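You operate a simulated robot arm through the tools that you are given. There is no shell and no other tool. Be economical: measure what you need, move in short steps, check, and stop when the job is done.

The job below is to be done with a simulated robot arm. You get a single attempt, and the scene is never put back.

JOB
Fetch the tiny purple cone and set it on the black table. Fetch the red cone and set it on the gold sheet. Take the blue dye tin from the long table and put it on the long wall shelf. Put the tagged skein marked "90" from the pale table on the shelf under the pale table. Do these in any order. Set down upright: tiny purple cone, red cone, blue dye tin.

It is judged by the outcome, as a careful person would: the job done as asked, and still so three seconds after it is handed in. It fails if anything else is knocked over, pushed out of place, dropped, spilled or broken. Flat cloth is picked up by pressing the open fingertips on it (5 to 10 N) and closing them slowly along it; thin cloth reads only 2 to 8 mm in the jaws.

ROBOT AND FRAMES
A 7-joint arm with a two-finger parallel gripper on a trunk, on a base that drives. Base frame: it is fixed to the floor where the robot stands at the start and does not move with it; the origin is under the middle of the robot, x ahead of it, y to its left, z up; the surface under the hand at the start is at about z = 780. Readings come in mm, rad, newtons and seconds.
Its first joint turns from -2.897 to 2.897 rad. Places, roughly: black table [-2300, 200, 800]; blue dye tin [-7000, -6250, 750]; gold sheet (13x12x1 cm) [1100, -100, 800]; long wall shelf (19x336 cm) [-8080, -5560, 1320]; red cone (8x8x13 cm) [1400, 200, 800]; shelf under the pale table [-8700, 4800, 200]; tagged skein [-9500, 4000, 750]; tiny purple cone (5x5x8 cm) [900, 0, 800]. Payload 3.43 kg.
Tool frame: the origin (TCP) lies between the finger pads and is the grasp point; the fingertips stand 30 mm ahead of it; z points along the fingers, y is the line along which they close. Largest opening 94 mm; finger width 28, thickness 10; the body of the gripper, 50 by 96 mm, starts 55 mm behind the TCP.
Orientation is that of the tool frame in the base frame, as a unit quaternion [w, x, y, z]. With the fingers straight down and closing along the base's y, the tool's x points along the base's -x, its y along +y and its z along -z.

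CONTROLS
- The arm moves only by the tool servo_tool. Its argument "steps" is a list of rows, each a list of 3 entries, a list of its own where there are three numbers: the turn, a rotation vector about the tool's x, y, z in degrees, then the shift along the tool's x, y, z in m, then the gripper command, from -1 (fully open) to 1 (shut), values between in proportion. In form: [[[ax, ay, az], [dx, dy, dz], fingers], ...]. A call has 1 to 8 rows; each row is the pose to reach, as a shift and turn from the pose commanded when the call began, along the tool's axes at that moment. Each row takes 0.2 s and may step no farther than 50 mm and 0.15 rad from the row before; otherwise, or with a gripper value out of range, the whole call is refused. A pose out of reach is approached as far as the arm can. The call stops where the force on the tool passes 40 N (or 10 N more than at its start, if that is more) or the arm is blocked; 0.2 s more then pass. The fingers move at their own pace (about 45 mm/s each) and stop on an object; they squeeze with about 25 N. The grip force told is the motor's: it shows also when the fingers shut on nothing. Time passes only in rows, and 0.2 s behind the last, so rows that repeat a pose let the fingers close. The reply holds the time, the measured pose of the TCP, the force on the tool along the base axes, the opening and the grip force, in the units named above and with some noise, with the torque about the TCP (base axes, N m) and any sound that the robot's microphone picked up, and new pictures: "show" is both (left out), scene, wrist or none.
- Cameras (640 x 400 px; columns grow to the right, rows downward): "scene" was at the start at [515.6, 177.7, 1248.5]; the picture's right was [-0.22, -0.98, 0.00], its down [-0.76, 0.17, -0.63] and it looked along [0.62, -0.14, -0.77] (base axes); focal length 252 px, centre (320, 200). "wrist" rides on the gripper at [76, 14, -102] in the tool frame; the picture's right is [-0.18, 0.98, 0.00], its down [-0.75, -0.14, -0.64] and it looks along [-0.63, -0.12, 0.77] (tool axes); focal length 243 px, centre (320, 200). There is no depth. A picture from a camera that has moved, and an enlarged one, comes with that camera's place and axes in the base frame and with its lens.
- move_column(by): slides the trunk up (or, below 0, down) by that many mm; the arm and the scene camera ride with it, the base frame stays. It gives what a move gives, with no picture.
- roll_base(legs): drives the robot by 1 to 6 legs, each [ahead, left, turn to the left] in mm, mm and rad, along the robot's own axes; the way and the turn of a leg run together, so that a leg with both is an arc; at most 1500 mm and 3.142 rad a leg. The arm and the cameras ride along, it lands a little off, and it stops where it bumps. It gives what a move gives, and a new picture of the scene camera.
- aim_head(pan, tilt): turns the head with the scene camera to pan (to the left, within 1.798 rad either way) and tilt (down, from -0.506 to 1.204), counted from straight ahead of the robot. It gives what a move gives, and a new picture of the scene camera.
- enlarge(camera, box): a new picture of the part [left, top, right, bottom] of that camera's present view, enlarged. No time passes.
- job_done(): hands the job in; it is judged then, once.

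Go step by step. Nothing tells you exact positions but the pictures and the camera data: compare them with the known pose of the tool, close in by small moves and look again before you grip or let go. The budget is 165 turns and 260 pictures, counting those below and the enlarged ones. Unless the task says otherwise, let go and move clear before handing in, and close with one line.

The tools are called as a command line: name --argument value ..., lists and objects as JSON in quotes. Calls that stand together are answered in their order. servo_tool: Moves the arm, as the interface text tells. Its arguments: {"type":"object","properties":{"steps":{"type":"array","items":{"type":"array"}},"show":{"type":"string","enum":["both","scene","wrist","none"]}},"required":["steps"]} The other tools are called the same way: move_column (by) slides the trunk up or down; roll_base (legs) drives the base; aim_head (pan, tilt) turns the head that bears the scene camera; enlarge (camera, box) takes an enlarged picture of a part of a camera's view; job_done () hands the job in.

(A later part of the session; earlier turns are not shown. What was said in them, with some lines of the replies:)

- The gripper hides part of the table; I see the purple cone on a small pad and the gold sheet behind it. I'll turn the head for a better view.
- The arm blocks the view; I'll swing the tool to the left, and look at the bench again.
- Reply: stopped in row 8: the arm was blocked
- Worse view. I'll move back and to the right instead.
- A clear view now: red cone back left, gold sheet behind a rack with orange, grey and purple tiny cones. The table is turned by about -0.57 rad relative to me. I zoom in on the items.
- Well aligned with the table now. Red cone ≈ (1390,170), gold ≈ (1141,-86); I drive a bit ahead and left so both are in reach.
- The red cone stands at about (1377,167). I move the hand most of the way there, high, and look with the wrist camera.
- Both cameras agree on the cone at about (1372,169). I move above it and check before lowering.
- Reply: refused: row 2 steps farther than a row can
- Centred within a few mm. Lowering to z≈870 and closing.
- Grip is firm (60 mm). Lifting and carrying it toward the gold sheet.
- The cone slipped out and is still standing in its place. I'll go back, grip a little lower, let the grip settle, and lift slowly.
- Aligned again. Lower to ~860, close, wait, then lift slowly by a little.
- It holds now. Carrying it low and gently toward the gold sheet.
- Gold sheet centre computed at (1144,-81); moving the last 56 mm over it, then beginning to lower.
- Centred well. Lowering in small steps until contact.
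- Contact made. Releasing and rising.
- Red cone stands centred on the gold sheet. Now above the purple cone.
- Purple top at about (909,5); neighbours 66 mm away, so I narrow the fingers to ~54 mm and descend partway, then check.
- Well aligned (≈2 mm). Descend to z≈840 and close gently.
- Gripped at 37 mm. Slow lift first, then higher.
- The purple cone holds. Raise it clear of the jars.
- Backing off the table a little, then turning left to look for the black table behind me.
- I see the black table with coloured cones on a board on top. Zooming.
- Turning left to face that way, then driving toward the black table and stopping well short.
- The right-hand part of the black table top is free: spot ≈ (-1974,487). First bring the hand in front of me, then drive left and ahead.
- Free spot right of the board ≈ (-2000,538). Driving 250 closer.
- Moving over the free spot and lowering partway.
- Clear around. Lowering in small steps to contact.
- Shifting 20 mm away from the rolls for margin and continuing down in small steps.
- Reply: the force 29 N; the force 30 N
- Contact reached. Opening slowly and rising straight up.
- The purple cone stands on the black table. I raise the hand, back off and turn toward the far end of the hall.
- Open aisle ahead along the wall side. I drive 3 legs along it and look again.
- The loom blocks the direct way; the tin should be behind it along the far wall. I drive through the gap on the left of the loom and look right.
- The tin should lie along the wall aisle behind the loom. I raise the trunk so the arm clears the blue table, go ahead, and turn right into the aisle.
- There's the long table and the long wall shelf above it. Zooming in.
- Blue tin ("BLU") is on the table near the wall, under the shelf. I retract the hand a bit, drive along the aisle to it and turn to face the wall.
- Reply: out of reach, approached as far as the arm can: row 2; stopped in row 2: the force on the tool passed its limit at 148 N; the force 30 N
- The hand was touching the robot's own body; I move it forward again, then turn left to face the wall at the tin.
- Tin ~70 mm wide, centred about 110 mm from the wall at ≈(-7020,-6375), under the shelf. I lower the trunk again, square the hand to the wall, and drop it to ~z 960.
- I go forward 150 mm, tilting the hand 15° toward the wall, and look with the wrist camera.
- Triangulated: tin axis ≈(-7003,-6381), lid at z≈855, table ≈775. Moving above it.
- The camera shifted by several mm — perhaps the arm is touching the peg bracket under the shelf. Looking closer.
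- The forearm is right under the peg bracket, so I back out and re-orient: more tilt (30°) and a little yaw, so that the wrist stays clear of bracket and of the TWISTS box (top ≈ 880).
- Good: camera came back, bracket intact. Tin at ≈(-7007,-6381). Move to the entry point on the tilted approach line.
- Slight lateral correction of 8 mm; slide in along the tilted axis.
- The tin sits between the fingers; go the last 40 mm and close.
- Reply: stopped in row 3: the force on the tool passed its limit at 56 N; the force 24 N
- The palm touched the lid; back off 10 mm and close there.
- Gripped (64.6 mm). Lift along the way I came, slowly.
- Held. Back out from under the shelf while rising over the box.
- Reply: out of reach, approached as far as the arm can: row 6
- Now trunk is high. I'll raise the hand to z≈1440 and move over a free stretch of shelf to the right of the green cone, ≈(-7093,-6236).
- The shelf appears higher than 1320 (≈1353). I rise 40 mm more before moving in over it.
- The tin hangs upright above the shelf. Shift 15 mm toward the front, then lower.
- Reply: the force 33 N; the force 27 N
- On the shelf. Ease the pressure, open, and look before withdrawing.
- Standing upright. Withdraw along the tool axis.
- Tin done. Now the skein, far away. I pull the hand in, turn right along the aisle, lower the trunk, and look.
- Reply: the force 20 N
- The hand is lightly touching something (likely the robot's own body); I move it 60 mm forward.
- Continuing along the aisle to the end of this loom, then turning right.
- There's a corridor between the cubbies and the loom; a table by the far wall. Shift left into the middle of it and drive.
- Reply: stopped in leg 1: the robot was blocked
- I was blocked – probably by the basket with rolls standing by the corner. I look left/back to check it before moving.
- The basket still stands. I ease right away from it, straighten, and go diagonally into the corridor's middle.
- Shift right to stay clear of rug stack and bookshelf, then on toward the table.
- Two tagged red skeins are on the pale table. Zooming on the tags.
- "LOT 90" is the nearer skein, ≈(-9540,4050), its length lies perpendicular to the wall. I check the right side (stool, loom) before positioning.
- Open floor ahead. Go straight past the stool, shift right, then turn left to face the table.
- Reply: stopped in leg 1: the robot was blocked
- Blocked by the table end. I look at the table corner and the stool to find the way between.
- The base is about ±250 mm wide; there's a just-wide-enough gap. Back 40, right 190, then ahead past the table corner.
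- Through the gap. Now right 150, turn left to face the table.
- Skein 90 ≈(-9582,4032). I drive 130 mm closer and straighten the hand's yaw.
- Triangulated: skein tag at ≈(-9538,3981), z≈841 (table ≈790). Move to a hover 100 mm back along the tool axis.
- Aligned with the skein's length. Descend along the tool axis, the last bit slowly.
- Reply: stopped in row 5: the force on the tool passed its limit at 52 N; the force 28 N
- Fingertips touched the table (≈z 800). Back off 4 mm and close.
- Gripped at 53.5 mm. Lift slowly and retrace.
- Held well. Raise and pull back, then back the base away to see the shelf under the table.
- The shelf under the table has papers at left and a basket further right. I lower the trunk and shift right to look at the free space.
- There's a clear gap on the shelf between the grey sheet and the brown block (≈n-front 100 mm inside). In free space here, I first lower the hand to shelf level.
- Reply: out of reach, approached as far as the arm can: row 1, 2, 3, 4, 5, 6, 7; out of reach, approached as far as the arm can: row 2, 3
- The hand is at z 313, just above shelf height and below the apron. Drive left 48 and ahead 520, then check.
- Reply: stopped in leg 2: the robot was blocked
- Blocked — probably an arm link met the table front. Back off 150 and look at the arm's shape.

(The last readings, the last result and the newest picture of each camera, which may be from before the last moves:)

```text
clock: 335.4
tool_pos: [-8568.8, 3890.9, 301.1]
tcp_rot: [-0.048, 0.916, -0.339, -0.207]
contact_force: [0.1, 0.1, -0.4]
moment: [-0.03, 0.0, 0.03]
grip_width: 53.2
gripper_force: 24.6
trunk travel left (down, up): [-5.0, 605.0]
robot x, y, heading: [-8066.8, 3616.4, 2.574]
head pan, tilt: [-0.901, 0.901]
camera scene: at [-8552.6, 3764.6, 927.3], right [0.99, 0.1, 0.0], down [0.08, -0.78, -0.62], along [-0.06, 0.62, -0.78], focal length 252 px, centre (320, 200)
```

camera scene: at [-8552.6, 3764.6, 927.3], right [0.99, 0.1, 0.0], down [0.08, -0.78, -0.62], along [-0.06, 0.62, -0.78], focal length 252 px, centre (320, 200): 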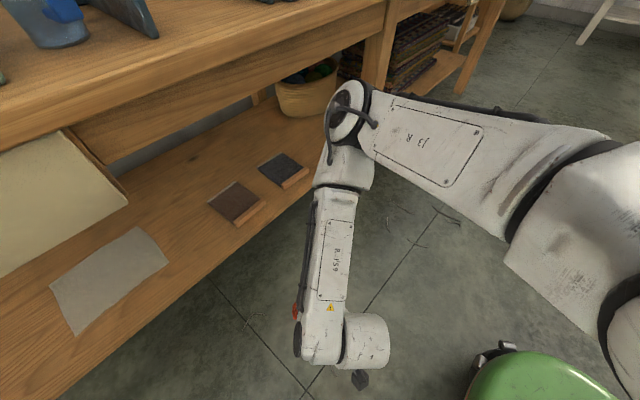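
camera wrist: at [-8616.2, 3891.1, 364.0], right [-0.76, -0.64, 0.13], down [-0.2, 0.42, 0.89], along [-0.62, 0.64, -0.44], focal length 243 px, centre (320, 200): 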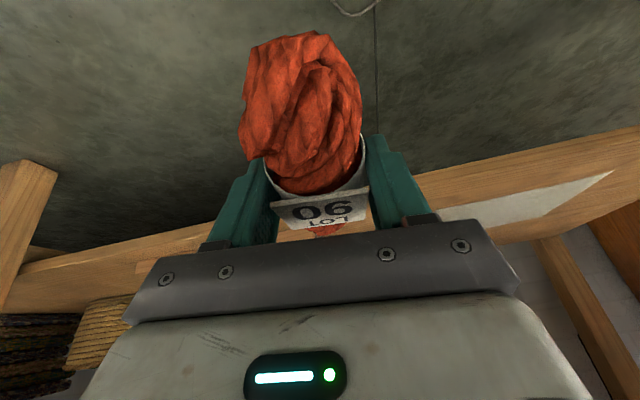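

Nothing was disturbed; the elbow stuck out ahead of the hand. I extend the hand forward here (and fix its yaw), which should straighten the arm.

servo_tool --steps '[[[-1.8, 0.2, -4], [-0.038, 0.006, 0.015], 1], [[-3.6, 0.5, -8], [-0.077, 0.011, 0.03], 1], [[-3.6, 0.5, -8], [-0.115, 0.017, 0.045], 1], [[-3.6, 0.5, -8], [-0.154, 0.023, 0.06], 1], [[-3.6, 0.5, -8], [-0.192, 0.028, 0.075], 1], [[-3.6, 0.5, -8], [-0.231, 0.034, 0.09], 1]]' --show "both"

```text
clock: 336.8
tool_pos: [-8780.2, 4021.6, 315.1]
tcp_rot: [-0.031, 0.94, -0.267, -0.21]
contact_force: [0.8, -0.2, 0.1]
moment: [-0.02, 0.02, 0.04]
grip_width: 53.1
gripper_force: 25.2
trunk travel left (down, up): [-5.0, 605.0]
robot x, y, heading: [-8065.1, 3617.3, 2.573]
head pan, tilt: [-0.901, 0.901]
camera scene: at [-8552.5, 3764.7, 927.3], right [0.99, 0.1, 0.0], down [0.08, -0.78, -0.62], along [-0.06, 0.62, -0.78], focal length 252 px, centre (320, 200)
camera wrist: at [-8690.9, 3955.4, 377.3], right [-0.65, -0.75, 0.13], down [-0.26, 0.38, 0.89], along [-0.71, 0.54, -0.44], focal length 243 px, centre (320, 200)
```

scene: 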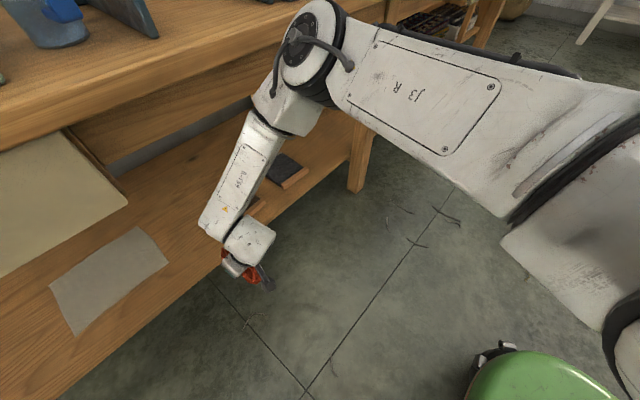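
wrist: 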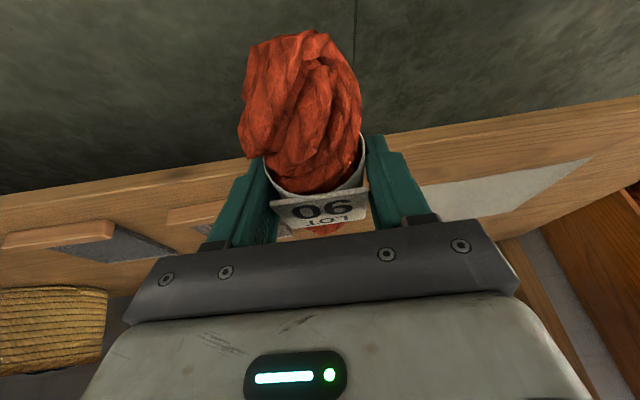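

The elbow still leads. I'll back off and try a flatter hand (more tilt), so only the hand goes under the table, with the arm stretched out more.

roll_base --legs '[[-250, 0, 0]]'

servo_tool --steps '[[[0, -8, 0], [-0.02, 0, 0.01], 1], [[0, -16, 0], [-0.04, 0, 0.02], 1], [[0, -24, 0], [-0.06, 0, 0.03], 1], [[0, -32, 0], [-0.08, 0, 0.04], 1], [[0, -32, 0], [-0.12, 0, 0.055], 1], [[0, -32, 0], [-0.16, 0, 0.07], 1]]' --show "both"

```text
clock: 338.6
tool_pos: [-8571.2, 3885.9, 314.8]
tcp_rot: [-0.031, 0.94, -0.267, -0.21]
contact_force: [-0.2, 0.2, -0.4]
moment: [-0.02, 0.01, -0.01]
grip_width: 53.3
gripper_force: 24.8
trunk travel left (down, up): [-5.0, 605.0]
robot x, y, heading: [-7851.9, 3482.4, 2.575]
head pan, tilt: [-0.901, 0.901]
camera scene: at [-8341.6, 3628.8, 927.3], right [0.99, 0.1, 0.0], down [0.08, -0.78, -0.62], along [-0.06, 0.62, -0.78], focal length 252 px, centre (320, 200)
```

scene: 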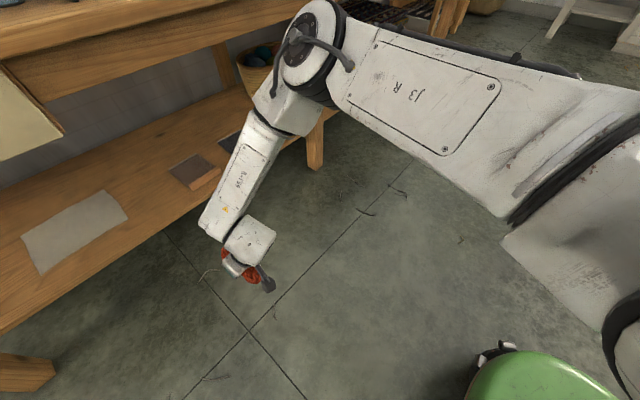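

```text
clock: 340.0
tool_pos: [-8676.2, 3963.9, 329.3]
tcp_rot: [-0.065, 0.866, -0.245, -0.431]
contact_force: [-0.1, 0.8, 0.9]
moment: [-0.06, -0.07, 0.02]
grip_width: 53.2
gripper_force: 25.1
out of reach, approached as far as the arm can: row 3, 4, 5, 6
trunk travel left (down, up): [-5.0, 605.0]
robot x, y, heading: [-7858.3, 3480.1, 2.573]
head pan, tilt: [-0.901, 0.901]
camera scene: at [-8341.5, 3628.8, 927.4], right [0.99, 0.1, 0.0], down [0.08, -0.78, -0.62], along [-0.06, 0.62, -0.78], focal length 252 px, centre (320, 200)
camera wrist: at [-8571.1, 3890.0, 333.6], right [-0.57, -0.79, 0.24], down [0.14, 0.19, 0.97], along [-0.81, 0.58, 0.01], focal length 243 px, centre (320, 200)
```

scene: 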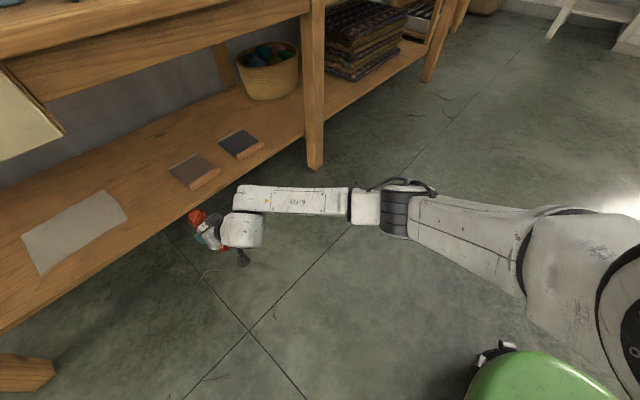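
wrist: 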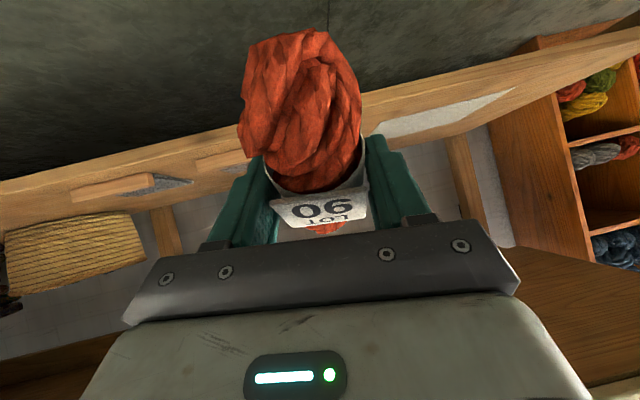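

The arm has reconfigured nicely: elbow low and behind, hand tilted ~52°. Now drive left 15 and ahead 300 at this height.

roll_base --legs '[[150, 15, 0]]'

servo_tool --steps '[[[0, 0, 0], [0, 0, 0], 1]]' --show "both"

```text
clock: 341.4
tool_pos: [-8811.2, 4031.7, 328.6]
tcp_rot: [-0.066, 0.866, -0.245, -0.43]
contact_force: [0.1, 0.0, -0.6]
moment: [0.01, -0.02, -0.01]
grip_width: 53.4
gripper_force: 24.6
trunk travel left (down, up): [-5.0, 605.0]
robot x, y, heading: [-7990.0, 3548.7, 2.572]
head pan, tilt: [-0.901, 0.901]
camera scene: at [-8476.6, 3697.7, 927.3], right [0.99, 0.1, 0.0], down [0.08, -0.78, -0.62], along [-0.06, 0.62, -0.78], focal length 252 px, centre (320, 200)
```

scene: 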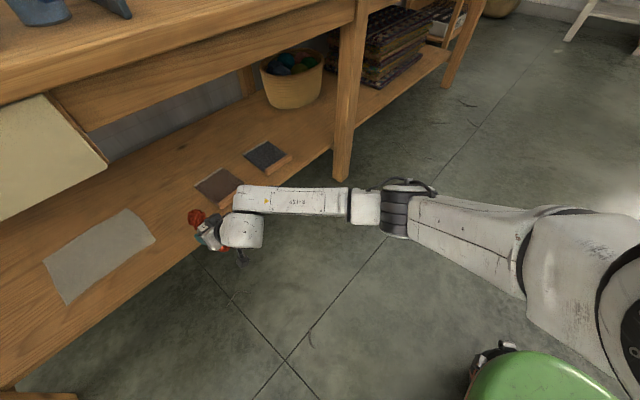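

```text
clock: 341.8
tool_pos: [-8811.5, 4032.4, 328.2]
tcp_rot: [-0.067, 0.866, -0.246, -0.43]
contact_force: [-0.2, 0.1, 0.3]
moment: [-0.03, 0.0, 0.01]
grip_width: 53.2
gripper_force: 24.8
trunk travel left (down, up): [-5.0, 605.0]
robot x, y, heading: [-7988.5, 3549.2, 2.571]
head pan, tilt: [-0.901, 0.901]
camera scene: at [-8476.6, 3697.7, 927.3], right [0.99, 0.1, 0.0], down [0.08, -0.78, -0.62], along [-0.06, 0.62, -0.78], focal length 252 px, centre (320, 200)
camera wrist: at [-8705.8, 3958.1, 333.4], right [-0.57, -0.79, 0.24], down [0.14, 0.19, 0.97], along [-0.81, 0.58, 0.0], focal length 243 px, centre (320, 200)
```

scene: 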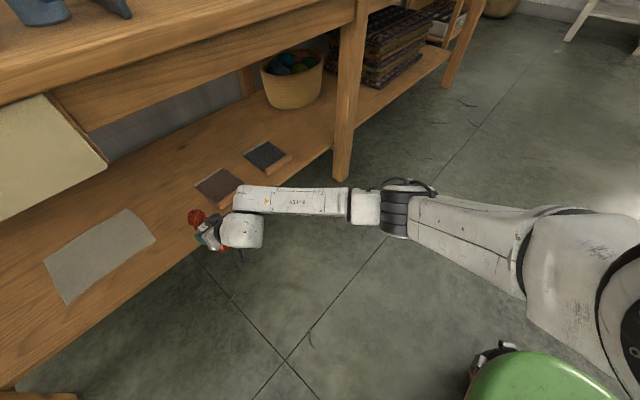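
wrist: 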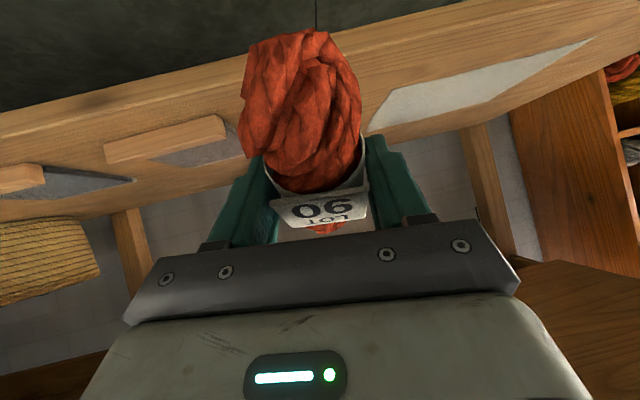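

The gap centre (u) matches the hand. Drive ahead 180 so the skein is over the shelf.

roll_base --legs '[[180, 5, 0]]'

servo_tool --steps '[[[0, 0, 0], [0, 0, 0], 1]]' --show "wrist"

enlarge --camera "scene" --box '[60, 100, 360, 300]'

```text
clock: 343.2
tool_pos: [-8964.2, 4126.2, 328.9]
tcp_rot: [-0.066, 0.866, -0.245, -0.431]
contact_force: [0.4, 0.6, -0.4]
moment: [0.01, -0.03, 0.04]
grip_width: 53.4
gripper_force: 24.8
trunk travel left (down, up): [-5.0, 605.0]
robot x, y, heading: [-8142.7, 3641.4, 2.572]
head pan, tilt: [-0.901, 0.901]
camera scene: at [-8630.7, 3791.1, 927.3], right [0.99, 0.1, 0.0], down [0.08, -0.78, -0.62], along [-0.06, 0.62, -0.78], focal length 252 px, centre (320, 200)
```

scene: 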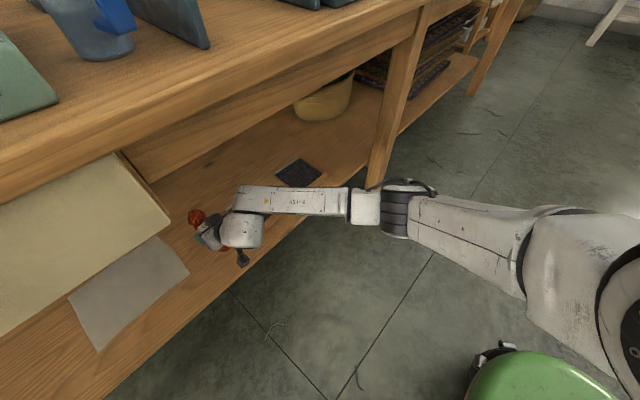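

```text
clock: 343.6
tool_pos: [-8965.0, 4125.3, 328.0]
tcp_rot: [-0.065, 0.866, -0.245, -0.43]
contact_force: [0.2, 0.0, -0.8]
moment: [-0.02, 0.02, 0.05]
grip_width: 53.2
gripper_force: 25.6
trunk travel left (down, up): [-5.0, 605.0]
robot x, y, heading: [-8146.9, 3641.7, 2.569]
head pan, tilt: [-0.901, 0.901]
camera wrist: at [-8859.7, 4051.7, 333.3], right [-0.57, -0.79, 0.24], down [0.14, 0.19, 0.97], along [-0.81, 0.58, 0.0], focal length 243 px, centre (320, 200)
```

wrist: 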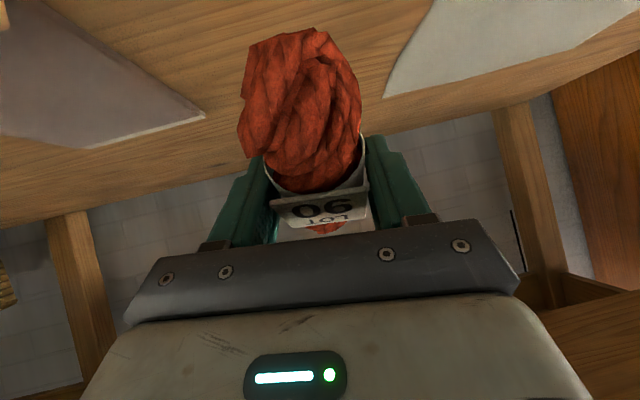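

```text
2.00 times, centred on (210, 200) of scene
camera zoom: at [-8630.7, 3791.1, 927.3], right [0.99, 0.1, 0.0], down [0.08, -0.78, -0.62], along [-0.06, 0.62, -0.78], focal length 503 px, centre (540, 200)
```

zoom: 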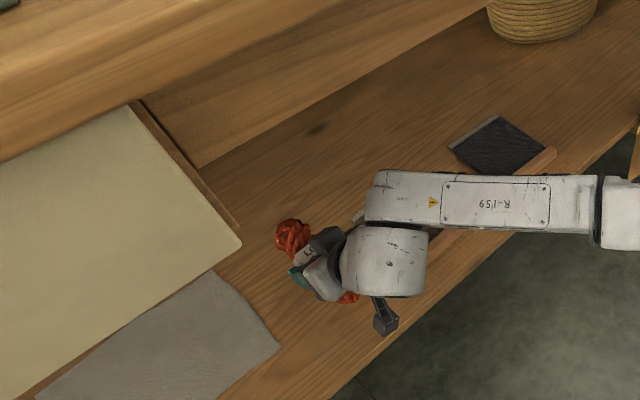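

The skein is over free shelf between block and sheet. Lower gradually.

servo_tool --steps '[[[0, 0, 0], [0.0078, -0.001, 0.0062], 1], [[0, 0, 0], [0.0156, -0.002, 0.0124], 1], [[0, 0, 0], [0.0233, -0.003, 0.0186], 1]]' --show "both"

```text
clock: 344.4
tool_pos: [-8964.6, 4125.3, 297.3]
tcp_rot: [-0.066, 0.866, -0.246, -0.431]
contact_force: [-0.3, 0.1, -0.7]
moment: [0.03, -0.03, 0.0]
grip_width: 53.4
gripper_force: 25.2
trunk travel left (down, up): [-5.0, 605.0]
robot x, y, heading: [-8142.5, 3643.0, 2.573]
head pan, tilt: [-0.901, 0.901]
camera scene: at [-8630.7, 3791.1, 927.3], right [0.99, 0.1, 0.0], down [0.08, -0.78, -0.62], along [-0.06, 0.62, -0.78], focal length 252 px, centre (320, 200)
camera wrist: at [-8859.5, 4052.0, 303.3], right [-0.57, -0.79, 0.24], down [0.14, 0.19, 0.97], along [-0.81, 0.58, 0.0], focal length 243 px, centre (320, 200)
```

scene: 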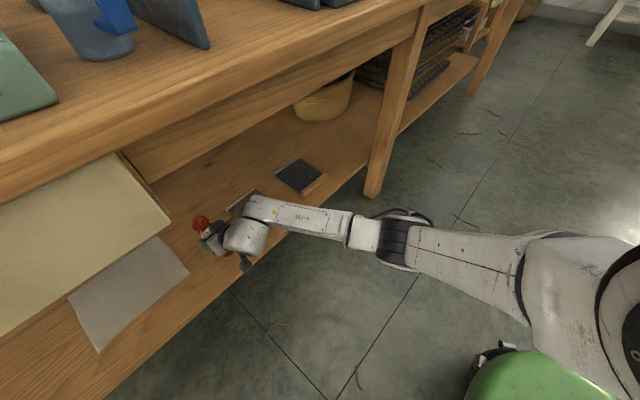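
wrist: 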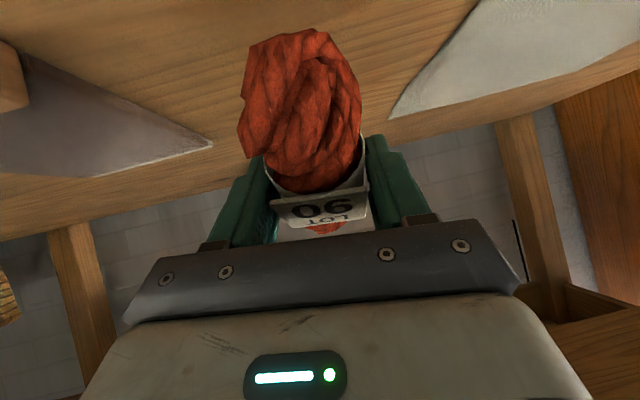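

Still free. Continue down in small steps.

servo_tool --steps '[[[0, 0, 0], [0.0047, -0.0006, 0.0037], 1], [[0, 0, 0], [0.0093, -0.0012, 0.0074], 1], [[0, 0, 0], [0.0132, -0.0017, 0.0105], 1]]' --show "none"

servo_tool --steps '[[[0, 0, 0], [0.003, -0.0004, 0.0025], 1], [[0, 0, 0], [0.0062, -0.0008, 0.005], 1]]' --show "wrist"

```text
clock: 345.2
tool_pos: [-8965.2, 4125.3, 280.3]
tcp_rot: [-0.066, 0.866, -0.246, -0.431]
contact_force: [0.1, 0.0, 0.4]
moment: [-0.03, -0.03, 0.02]
grip_width: 53.3
gripper_force: 25.0
trunk travel left (down, up): [-5.0, 605.0]
robot x, y, heading: [-8141.3, 3638.9, 2.568]
head pan, tilt: [-0.901, 0.901]
```

```text
clock: 345.9
tool_pos: [-8964.3, 4125.5, 276.0]
tcp_rot: [-0.066, 0.866, -0.245, -0.432]
contact_force: [0.3, -0.4, 8.4]
moment: [-0.04, -0.34, -0.01]
grip_width: 53.2
gripper_force: 25.0
trunk travel left (down, up): [-5.0, 605.0]
robot x, y, heading: [-8145.8, 3640.8, 2.573]
head pan, tilt: [-0.901, 0.901]
camera wrist: at [-8860.2, 4052.4, 279.9], right [-0.57, -0.79, 0.24], down [0.15, 0.19, 0.97], along [-0.81, 0.58, 0.01], focal length 243 px, centre (320, 200)
```

wrist: 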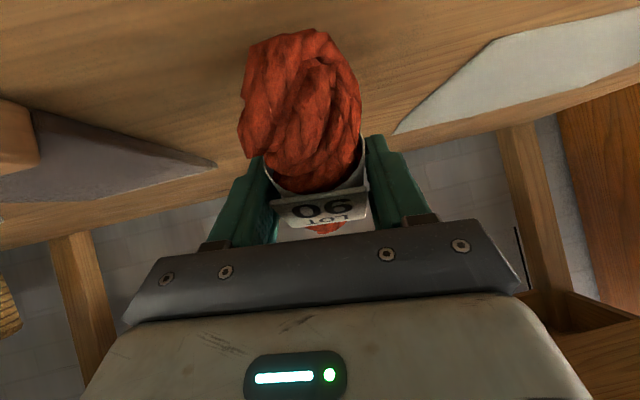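

Contact with the shelf. Open the fingers moderately to let the skein settle.

servo_tool --steps '[[[0, 0, 0], [0, 0, 0], 0.2], [[0, 0, 0], [0, 0, 0], -0.2], [[0, 0, 0], [0, 0, 0], -0.6], [[0, 0, 0], [0, 0, 0], -0.6], [[0, 0, 0], [0, 0, 0], -0.6]]' --show "wrist"

```text
clock: 347.1
tool_pos: [-8965.0, 4125.6, 274.4]
tcp_rot: [-0.067, 0.866, -0.246, -0.43]
contact_force: [0.5, 0.0, 0.6]
moment: [0.01, 0.01, 0.01]
grip_width: 75.2
gripper_force: 0.1
trunk travel left (down, up): [-5.0, 605.0]
robot x, y, heading: [-8145.4, 3644.2, 2.575]
head pan, tilt: [-0.901, 0.901]
camera wrist: at [-8859.7, 4052.0, 278.6], right [-0.57, -0.79, 0.24], down [0.14, 0.19, 0.97], along [-0.81, 0.58, 0.0], focal length 243 px, centre (320, 200)
```

wrist: 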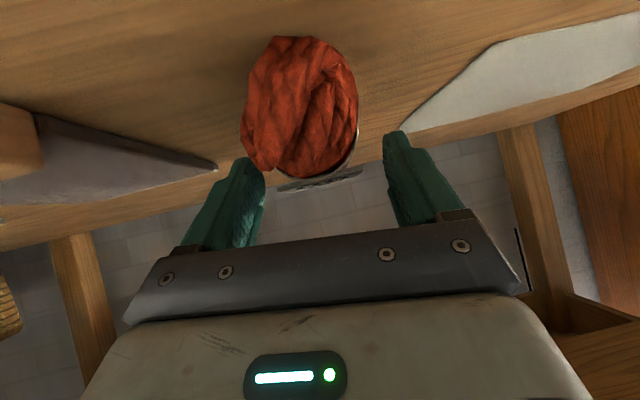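

Settled on the shelf. Raise 25 mm, then back the base away.

servo_tool --steps '[[[0, 0, 0], [-0.008, 0.001, -0.006], -0.6], [[0, 0, 0], [-0.0195, 0.0025, -0.0155], -0.6]]' --show "none"

roll_base --legs '[[-500, 0, 0]]'

aim_head --pan 0.0 --tilt 0.5

```text
clock: 347.6
tool_pos: [-8964.9, 4125.0, 298.9]
tcp_rot: [-0.067, 0.866, -0.245, -0.43]
contact_force: [1.1, 1.0, 0.3]
moment: [0.0, 0.02, 0.0]
grip_width: 75.2
gripper_force: 0.0
trunk travel left (down, up): [-5.0, 605.0]
robot x, y, heading: [-8144.1, 3642.4, 2.568]
head pan, tilt: [-0.901, 0.901]
```

```text
clock: 350.6
tool_pos: [-8542.8, 3852.8, 298.7]
tcp_rot: [-0.065, 0.867, -0.243, -0.43]
contact_force: [0.4, 0.3, 0.2]
moment: [-0.01, 0.0, 0.02]
grip_width: 74.9
gripper_force: 0.2
trunk travel left (down, up): [-5.0, 605.0]
robot x, y, heading: [-7720.5, 3373.2, 2.574]
head pan, tilt: [-0.901, 0.901]
camera scene: at [-8208.2, 3519.1, 927.3], right [0.99, 0.1, 0.0], down [0.08, -0.78, -0.62], along [-0.06, 0.62, -0.78], focal length 252 px, centre (320, 200)
```

scene: 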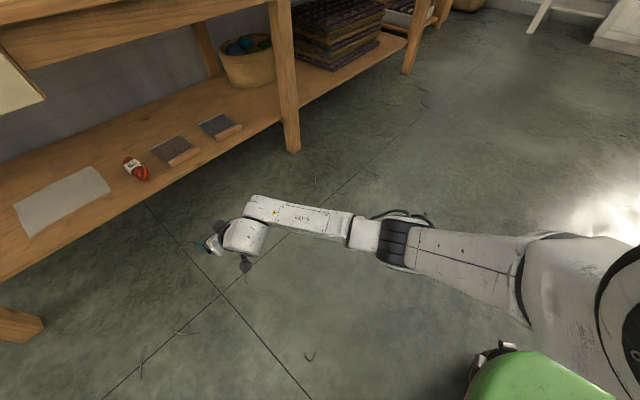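

```text
clock: 351.8
tool_pos: [-8543.6, 3852.2, 297.5]
tcp_rot: [-0.065, 0.867, -0.243, -0.43]
contact_force: [0.5, 0.1, -0.1]
moment: [-0.01, -0.02, -0.01]
grip_width: 75.0
gripper_force: 0.1
trunk travel left (down, up): [-5.0, 605.0]
robot x, y, heading: [-7724.5, 3372.8, 2.579]
head pan, tilt: [0.0, 0.499]
camera scene: at [-8277.1, 3492.8, 961.1], right [0.54, 0.84, 0.0], down [0.4, -0.26, -0.88], along [-0.74, 0.47, -0.48], focal length 252 px, centre (320, 200)
```

scene: 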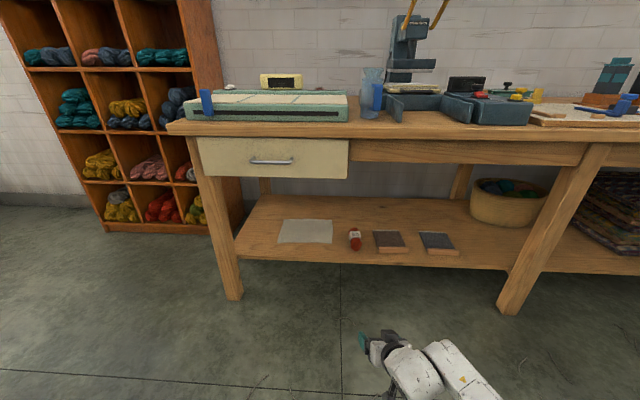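

The skein marked 90 lies flat on the shelf under the pale table, with nothing around it disturbed. All four items are placed and the hand is clear, so I hand in.

job_done

```text
The job is handed in.
```

All four items are placed: the purple cone is upright on the black table, the red cone is upright on the gold sheet, the blue tin is upright on the long wall shelf, and skein 90 is on the shelf under the pale table. I bumped four things on the way: a corner basket of rolls, the peg bracket under the wall shelf, the pale table's end, and its front edge. None fell or visibly moved, though I couldn't confirm the basket stayed exactly in place.
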